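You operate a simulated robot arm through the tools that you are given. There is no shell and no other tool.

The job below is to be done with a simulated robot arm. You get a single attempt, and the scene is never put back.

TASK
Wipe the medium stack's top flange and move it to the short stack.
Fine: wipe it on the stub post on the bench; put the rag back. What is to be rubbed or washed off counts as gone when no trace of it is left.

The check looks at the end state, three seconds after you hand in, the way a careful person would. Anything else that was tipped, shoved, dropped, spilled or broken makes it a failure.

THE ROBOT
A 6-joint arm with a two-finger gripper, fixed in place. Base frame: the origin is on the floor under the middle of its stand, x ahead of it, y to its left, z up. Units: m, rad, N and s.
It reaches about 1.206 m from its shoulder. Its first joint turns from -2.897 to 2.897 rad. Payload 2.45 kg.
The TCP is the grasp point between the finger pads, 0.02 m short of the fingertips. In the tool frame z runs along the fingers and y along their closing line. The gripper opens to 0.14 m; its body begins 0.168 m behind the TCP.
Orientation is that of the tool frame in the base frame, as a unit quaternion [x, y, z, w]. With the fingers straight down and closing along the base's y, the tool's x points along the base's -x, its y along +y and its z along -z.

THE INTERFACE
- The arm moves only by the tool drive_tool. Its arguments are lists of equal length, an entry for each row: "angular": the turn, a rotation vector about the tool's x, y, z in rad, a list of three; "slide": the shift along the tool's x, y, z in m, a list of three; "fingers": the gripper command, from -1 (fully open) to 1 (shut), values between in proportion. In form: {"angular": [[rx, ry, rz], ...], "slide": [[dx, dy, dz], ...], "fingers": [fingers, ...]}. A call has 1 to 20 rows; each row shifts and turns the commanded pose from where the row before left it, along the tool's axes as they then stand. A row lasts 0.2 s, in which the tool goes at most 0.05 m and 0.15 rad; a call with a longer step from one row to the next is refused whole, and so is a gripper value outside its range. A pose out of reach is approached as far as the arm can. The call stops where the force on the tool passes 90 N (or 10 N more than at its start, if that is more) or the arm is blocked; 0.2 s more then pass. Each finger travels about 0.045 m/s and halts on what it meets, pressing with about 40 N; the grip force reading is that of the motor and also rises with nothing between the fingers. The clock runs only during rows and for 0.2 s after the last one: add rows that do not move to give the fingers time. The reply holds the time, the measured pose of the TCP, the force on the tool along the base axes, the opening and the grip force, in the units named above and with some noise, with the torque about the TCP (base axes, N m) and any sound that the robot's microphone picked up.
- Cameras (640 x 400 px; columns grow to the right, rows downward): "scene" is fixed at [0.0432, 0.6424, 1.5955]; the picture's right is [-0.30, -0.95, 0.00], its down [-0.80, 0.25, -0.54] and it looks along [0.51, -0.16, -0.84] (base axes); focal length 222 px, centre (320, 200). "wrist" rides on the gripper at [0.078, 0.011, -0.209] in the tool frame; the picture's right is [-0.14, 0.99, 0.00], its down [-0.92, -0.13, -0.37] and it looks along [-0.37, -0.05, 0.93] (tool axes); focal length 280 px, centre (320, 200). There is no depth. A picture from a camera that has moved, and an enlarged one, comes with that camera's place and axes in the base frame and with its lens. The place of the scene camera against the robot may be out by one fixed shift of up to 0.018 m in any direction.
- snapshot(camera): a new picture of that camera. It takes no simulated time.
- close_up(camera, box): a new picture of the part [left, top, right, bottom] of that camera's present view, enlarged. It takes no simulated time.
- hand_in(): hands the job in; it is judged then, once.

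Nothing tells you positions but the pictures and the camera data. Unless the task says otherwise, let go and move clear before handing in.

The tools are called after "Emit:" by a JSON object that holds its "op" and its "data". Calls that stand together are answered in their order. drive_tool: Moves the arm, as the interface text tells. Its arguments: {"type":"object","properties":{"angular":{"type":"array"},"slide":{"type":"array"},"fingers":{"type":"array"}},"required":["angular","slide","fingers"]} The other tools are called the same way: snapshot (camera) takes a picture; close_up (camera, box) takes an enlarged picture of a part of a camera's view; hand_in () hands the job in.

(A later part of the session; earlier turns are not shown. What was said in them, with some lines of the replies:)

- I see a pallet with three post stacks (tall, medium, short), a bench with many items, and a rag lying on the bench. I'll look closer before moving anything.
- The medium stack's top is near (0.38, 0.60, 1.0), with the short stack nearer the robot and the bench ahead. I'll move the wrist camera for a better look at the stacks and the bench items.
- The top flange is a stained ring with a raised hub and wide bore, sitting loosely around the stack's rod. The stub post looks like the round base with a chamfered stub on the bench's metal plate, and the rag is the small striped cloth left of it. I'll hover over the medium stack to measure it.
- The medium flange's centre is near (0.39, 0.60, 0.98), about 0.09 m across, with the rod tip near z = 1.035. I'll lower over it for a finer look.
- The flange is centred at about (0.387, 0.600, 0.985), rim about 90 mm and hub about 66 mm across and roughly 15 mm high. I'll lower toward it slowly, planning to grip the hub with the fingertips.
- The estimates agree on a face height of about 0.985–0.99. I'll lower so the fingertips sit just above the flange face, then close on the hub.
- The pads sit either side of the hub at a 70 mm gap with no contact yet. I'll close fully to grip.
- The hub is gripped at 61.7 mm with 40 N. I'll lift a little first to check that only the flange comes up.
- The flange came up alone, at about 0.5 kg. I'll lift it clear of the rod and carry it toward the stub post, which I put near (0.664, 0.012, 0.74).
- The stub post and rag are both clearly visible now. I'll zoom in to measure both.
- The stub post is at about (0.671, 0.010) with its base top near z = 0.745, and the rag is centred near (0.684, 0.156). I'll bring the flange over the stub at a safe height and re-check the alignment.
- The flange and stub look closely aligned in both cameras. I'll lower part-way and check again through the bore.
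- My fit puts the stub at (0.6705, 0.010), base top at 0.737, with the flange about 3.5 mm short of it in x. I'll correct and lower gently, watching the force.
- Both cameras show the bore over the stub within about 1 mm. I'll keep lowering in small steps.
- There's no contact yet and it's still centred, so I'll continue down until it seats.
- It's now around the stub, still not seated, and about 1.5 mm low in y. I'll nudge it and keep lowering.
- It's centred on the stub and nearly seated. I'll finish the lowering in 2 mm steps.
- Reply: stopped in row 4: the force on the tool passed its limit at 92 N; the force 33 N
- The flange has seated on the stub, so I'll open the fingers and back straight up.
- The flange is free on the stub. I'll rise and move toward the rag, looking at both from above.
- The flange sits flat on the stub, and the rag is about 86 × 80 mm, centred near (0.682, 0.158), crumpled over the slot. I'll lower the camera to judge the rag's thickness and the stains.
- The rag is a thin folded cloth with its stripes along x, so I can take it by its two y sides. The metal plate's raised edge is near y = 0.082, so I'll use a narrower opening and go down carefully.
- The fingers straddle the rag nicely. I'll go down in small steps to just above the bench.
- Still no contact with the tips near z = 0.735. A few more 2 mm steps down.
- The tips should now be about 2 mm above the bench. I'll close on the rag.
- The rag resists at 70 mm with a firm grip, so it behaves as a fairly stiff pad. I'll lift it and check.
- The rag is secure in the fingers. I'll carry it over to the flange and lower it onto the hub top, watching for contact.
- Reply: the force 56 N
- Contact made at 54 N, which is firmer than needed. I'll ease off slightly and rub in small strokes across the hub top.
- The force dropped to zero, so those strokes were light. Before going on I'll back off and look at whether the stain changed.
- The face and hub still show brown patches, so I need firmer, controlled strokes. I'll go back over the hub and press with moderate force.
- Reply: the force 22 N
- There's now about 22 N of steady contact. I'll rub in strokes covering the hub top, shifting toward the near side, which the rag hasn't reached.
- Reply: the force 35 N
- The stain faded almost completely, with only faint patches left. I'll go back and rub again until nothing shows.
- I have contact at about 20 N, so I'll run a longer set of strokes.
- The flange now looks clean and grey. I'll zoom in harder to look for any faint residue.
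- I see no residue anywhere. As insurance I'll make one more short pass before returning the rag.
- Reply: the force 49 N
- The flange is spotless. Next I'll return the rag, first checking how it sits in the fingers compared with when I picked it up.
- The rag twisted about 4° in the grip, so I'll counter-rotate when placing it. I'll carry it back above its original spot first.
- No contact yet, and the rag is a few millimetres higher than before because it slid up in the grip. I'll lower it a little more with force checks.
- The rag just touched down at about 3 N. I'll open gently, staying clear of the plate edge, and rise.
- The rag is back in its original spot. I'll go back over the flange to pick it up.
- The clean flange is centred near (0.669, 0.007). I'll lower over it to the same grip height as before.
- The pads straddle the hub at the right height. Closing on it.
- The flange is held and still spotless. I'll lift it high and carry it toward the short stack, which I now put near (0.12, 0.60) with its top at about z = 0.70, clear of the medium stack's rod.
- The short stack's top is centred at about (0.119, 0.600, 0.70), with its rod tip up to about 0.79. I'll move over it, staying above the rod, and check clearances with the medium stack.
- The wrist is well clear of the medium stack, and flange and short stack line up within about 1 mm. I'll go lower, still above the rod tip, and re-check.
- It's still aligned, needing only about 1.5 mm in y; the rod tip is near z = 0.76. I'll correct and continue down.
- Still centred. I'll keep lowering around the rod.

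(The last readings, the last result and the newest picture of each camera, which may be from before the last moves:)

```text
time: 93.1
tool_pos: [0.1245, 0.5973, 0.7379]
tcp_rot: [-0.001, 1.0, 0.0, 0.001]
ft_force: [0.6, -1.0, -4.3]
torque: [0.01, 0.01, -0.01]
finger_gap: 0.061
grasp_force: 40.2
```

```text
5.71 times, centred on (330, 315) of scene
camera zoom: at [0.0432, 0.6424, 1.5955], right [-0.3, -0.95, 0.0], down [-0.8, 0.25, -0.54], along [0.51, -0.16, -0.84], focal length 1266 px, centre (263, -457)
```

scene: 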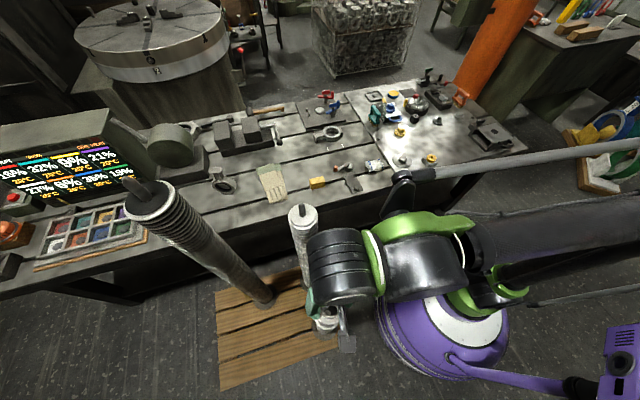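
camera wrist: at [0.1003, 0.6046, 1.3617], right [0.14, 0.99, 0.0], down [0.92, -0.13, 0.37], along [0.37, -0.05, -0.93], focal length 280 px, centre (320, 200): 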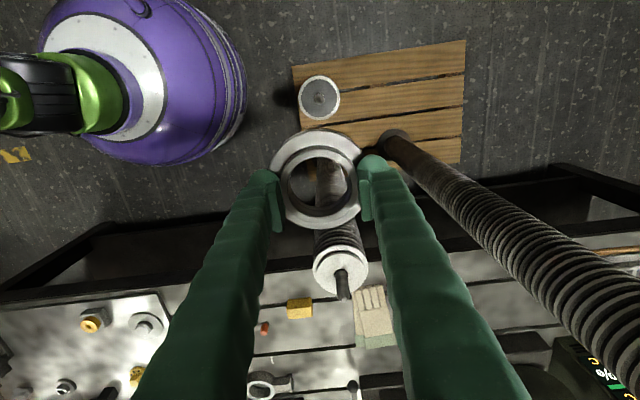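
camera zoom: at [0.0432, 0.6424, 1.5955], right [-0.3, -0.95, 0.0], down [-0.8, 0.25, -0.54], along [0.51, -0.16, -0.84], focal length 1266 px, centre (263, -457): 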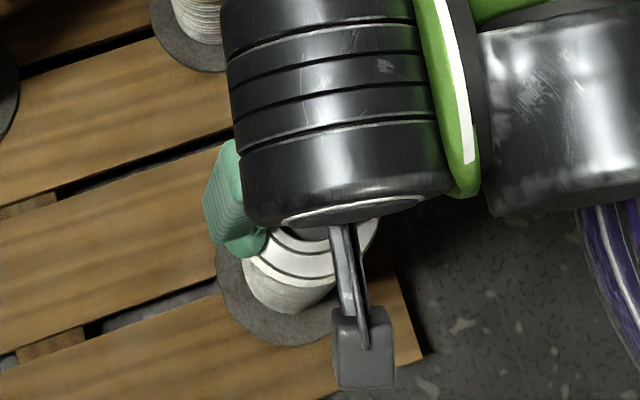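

It's within about 1 mm of centre and nearly down. I'll make a small y correction, then fine steps until contact.

Emit:
{"op": "drive_tool", "data": {"angular": [[0, 0, 0], [0, 0, 0], [0, 0, 0], [0, 0, 0]], "slide": [[0, 0.001, 0.002], [0, 0, 0.002], [0, 0, 0.002], [0, 0, 0]], "fingers": [1, 1, 1, 1]}}

Emit:
{"op": "drive_tool", "data": {"angular": [[0, 0, 0], [0, 0, 0], [0, 0, 0]], "slide": [[0, 0, 0.0015], [0, 0, 0.0015], [0, 0, 0]], "fingers": [1, 1, 1]}}

Emit:
{"op": "close_up", "data": {"camera": "wrist", "box": [240, 90, 400, 230]}}

Emit:
{"op": "close_up", "data": {"camera": "scene", "box": [310, 300, 350, 345]}}

```text
time: 94.1
tool_pos: [0.1231, 0.5981, 0.732]
tcp_rot: [0.0, 1.0, 0.0, 0.001]
ft_force: [-0.5, -0.6, -5.0]
torque: [-0.03, -0.02, 0.01]
finger_gap: 0.0609
grasp_force: 40.0
```

```text
time: 94.9
tool_pos: [0.1234, 0.5992, 0.7307]
tcp_rot: [-0.001, 1.0, 0.001, 0.001]
ft_force: [-0.5, 6.1, 27.2]
torque: [0.13, -0.05, 0.05]
finger_gap: 0.0608
grasp_force: 40.2
```

```text
2.86 times, centred on (320, 160) of wrist
camera zoom: at [0.0464, 0.6095, 0.9389], right [0.14, 0.99, 0.0], down [0.92, -0.13, 0.37], along [0.37, -0.05, -0.93], focal length 801 px, centre (320, 314)
```

zoom: 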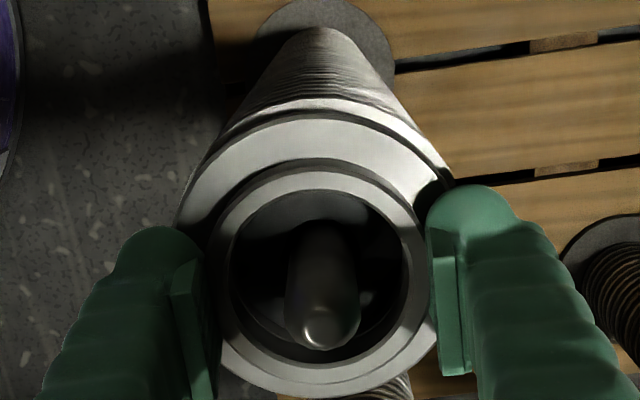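

```text
8.89 times, centred on (330, 322) of scene
camera zoom: at [0.0432, 0.6424, 1.5955], right [-0.3, -0.95, 0.0], down [-0.8, 0.25, -0.54], along [0.51, -0.16, -0.84], focal length 1970 px, centre (231, -889)
```

zoom: 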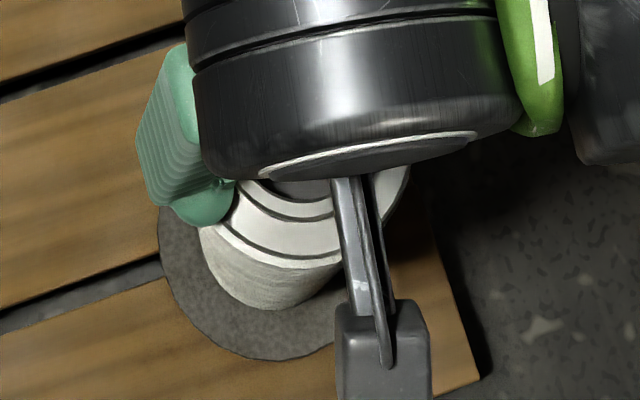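

Contact at 27 N, and the view matches how the flange sat on the medium stack, so it's seated around the rod. I'll release gently.

Emit:
{"op": "drive_tool", "data": {"angular": [[0, 0, 0], [0, 0, 0], [0, 0, 0], [0, 0, 0], [0, 0, 0]], "slide": [[0, 0, -0.0008], [0, 0, 0], [0, 0, 0], [0, 0, 0], [0, 0, 0]], "fingers": [1, 0.1, 0.0, -0.1, -0.2]}}

Emit:
{"op": "close_up", "data": {"camera": "wrist", "box": [240, 90, 400, 230]}}

```text
time: 96.1
tool_pos: [0.1233, 0.599, 0.729]
tcp_rot: [-0.001, 1.0, 0.0, 0.001]
ft_force: [0.4, 0.7, 0.6]
torque: [0.04, 0.01, -0.01]
finger_gap: 0.0839
grasp_force: 0.1
```

```text
2.86 times, centred on (320, 160) of wrist
camera zoom: at [0.0468, 0.6095, 0.9388], right [0.14, 0.99, 0.0], down [0.92, -0.13, 0.37], along [0.37, -0.05, -0.93], focal length 801 px, centre (320, 314)
```

zoom: 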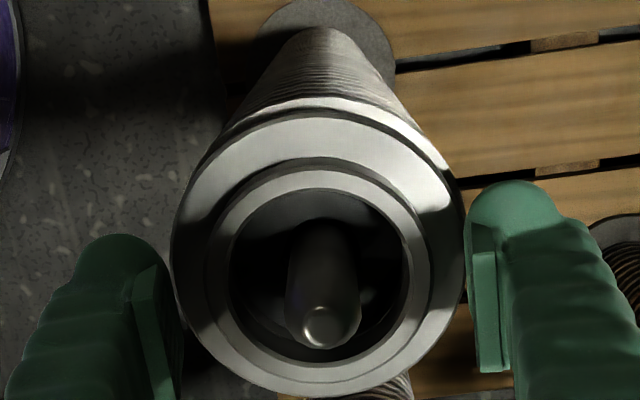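

The flange stays put. Rising straight up and clear.

Emit:
{"op": "drive_tool", "data": {"angular": [[0, 0, 0], [0, 0, 0], [0, 0, 0], [0, 0, 0], [0, 0, 0], [0, 0, 0], [0, 0, 0], [0, 0, 0], [0, 0, 0], [0, 0, 0]], "slide": [[0, 0, -0.01], [0, 0, -0.03], [0, 0, -0.04], [0, 0, -0.045], [0, 0, -0.045], [0, 0, -0.045], [0, 0, -0.045], [0, 0, -0.045], [0, 0, -0.045], [0, 0, 0]], "fingers": [-0.2, -0.2, -0.3, -0.5, -0.5, -0.5, -0.5, -0.5, -0.5, -0.5]}}

Emit:
{"op": "snapshot", "data": {"camera": "wrist"}}

Emit:
{"op": "close_up", "data": {"camera": "wrist", "box": [270, 90, 370, 170]}}

Emit:
{"op": "snapshot", "data": {"camera": "scene"}}

```text
time: 98.3
tool_pos: [0.124, 0.5965, 1.079]
tcp_rot: [0.0, 1.0, 0.0, 0.0]
ft_force: [-0.6, -0.6, 0.7]
torque: [0.0, -0.01, 0.02]
finger_gap: 0.1049
grasp_force: 0.1
```

```text
taken
camera wrist: at [0.0466, 0.6084, 1.2884], right [0.14, 0.99, 0.0], down [0.92, -0.13, 0.37], along [0.37, -0.05, -0.93], focal length 280 px, centre (320, 200)
```

wrist: 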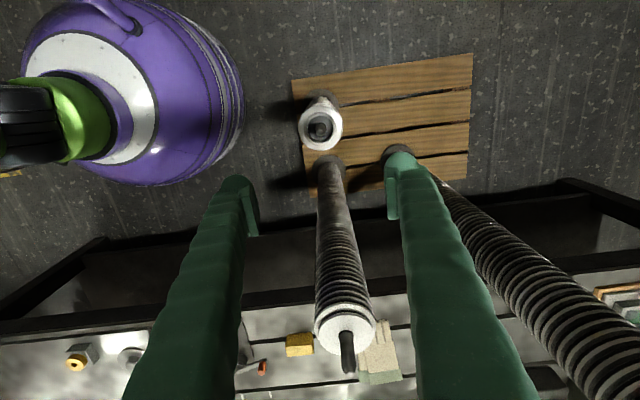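

```text
5.00 times, centred on (320, 130) of wrist
camera zoom: at [0.0466, 0.6084, 1.2884], right [0.14, 0.99, 0.0], down [0.92, -0.13, 0.37], along [0.37, -0.05, -0.93], focal length 1402 px, centre (320, 550)
```

zoom: 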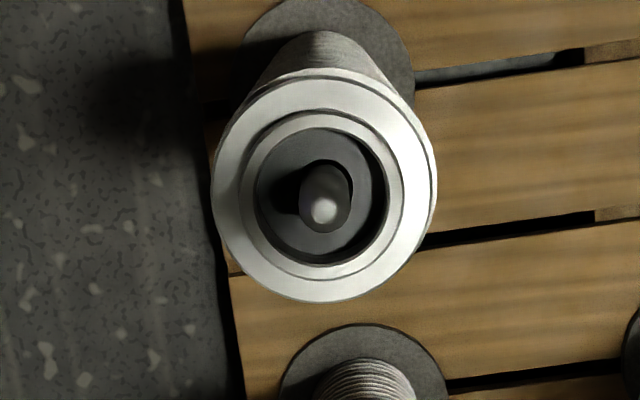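

```text
taken
```

scene: 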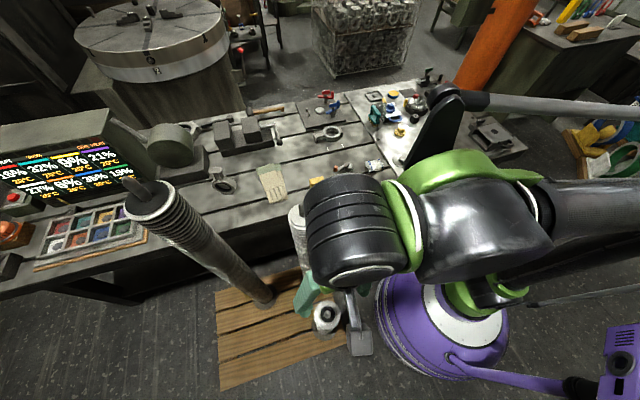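

The flange sits centred and clean on the short stack. I'll move the arm back toward its starting pose for an unobstructed look.

Emit:
{"op": "drive_tool", "data": {"angular": [[0, 0, 0], [0, 0, 0], [0, 0, 0], [0, 0, 0], [0, 0, 0], [0, 0, 0], [0, 0, 0], [0, 0, 0], [0, 0, 0], [0, 0, 0], [0, 0, 0], [0, 0, 0], [0, 0, 0], [0, 0, 0], [0, 0, 0]], "slide": [[0, 0, -0.04], [0, 0, -0.045], [0, 0, -0.045], [0, 0, -0.045], [0, 0, -0.045], [0, 0, -0.02], [-0.034, -0.026, 0], [-0.034, -0.026, 0], [-0.034, -0.026, 0], [-0.034, -0.026, 0], [-0.034, -0.026, 0], [-0.034, -0.026, 0], [-0.034, -0.026, 0], [-0.034, -0.026, 0], [0, 0, 0]], "fingers": [-1, -1, -1, -1, -1, -1, -1, -1, -1, -1, -1, -1, -1, -1, -1]}}

Emit:
{"op": "snapshot", "data": {"camera": "scene"}}

Emit:
{"op": "close_up", "data": {"camera": "scene", "box": [290, 285, 370, 345]}}

Emit:
{"op": "close_up", "data": {"camera": "scene", "box": [340, 120, 460, 200]}}

Emit:
{"op": "close_up", "data": {"camera": "scene", "box": [270, 190, 350, 240]}}

```text
time: 101.5
tool_pos: [0.3963, 0.3897, 1.3218]
tcp_rot: [-0.001, 1.0, 0.0, 0.001]
ft_force: [0.1, 0.2, 0.3]
torque: [0.01, -0.01, -0.01]
finger_gap: 0.1403
grasp_force: 0.0
```

```text
taken
```

scene: 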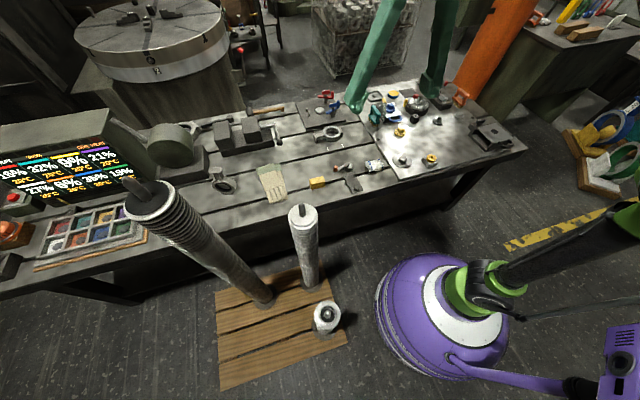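

```text
6.67 times, centred on (330, 315) of scene
camera zoom: at [0.0432, 0.6424, 1.5955], right [-0.3, -0.95, 0.0], down [-0.8, 0.25, -0.54], along [0.51, -0.16, -0.84], focal length 1477 px, centre (253, -567)
```

zoom: 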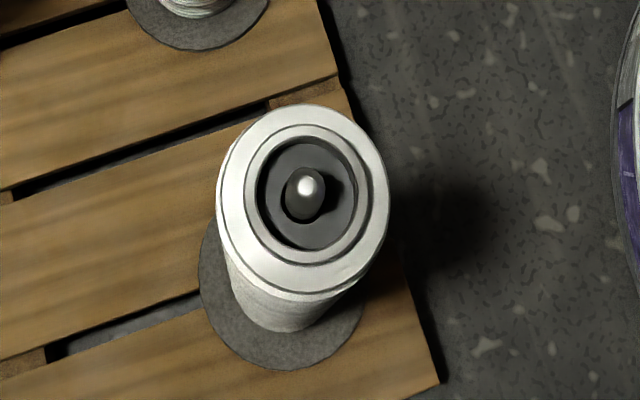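

```text
5.00 times, centred on (400, 160) of scene
camera zoom: at [0.0432, 0.6424, 1.5955], right [-0.3, -0.95, 0.0], down [-0.8, 0.25, -0.54], along [0.51, -0.16, -0.84], focal length 1108 px, centre (-80, 400)
```

zoom: 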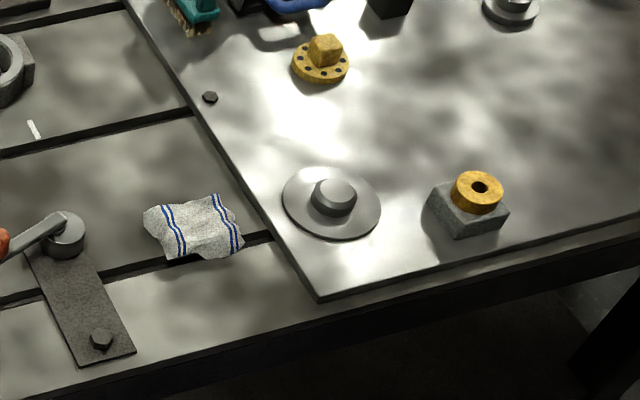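

```text
8.00 times, centred on (310, 215) of scene
camera zoom: at [0.0432, 0.6424, 1.5955], right [-0.3, -0.95, 0.0], down [-0.8, 0.25, -0.54], along [0.51, -0.16, -0.84], focal length 1773 px, centre (400, 80)
```

zoom: 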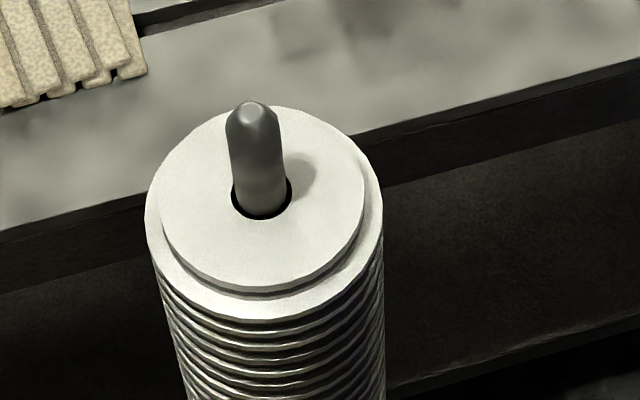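

The flange is clean and seated on the short stack, the rag is back in place, the stub post is empty, and nothing else has moved. The gripper is open and clear, so I'm handing in.

Emit:
{"op": "hand_in", "data": {}}

```text
The job is handed in.
```

The job is done and handed in. The medium stack's top flange is wiped clean and now sits centred around the rod on the short stack.

- **Wiping:** I set the flange on the stub post on the bench and rubbed it with the striped rag. After the last pass no stain showed in close-ups of the top and the visible sides. I couldn't see its underside.
- **Rag:** It is back where it was, within a few millimetres by the camera.
- **Everything else:** The stub post is empty again, and I saw nothing else moved, tipped or damaged. The gripper is open and the arm is back near its starting pose, clear of the stacks and the bench.
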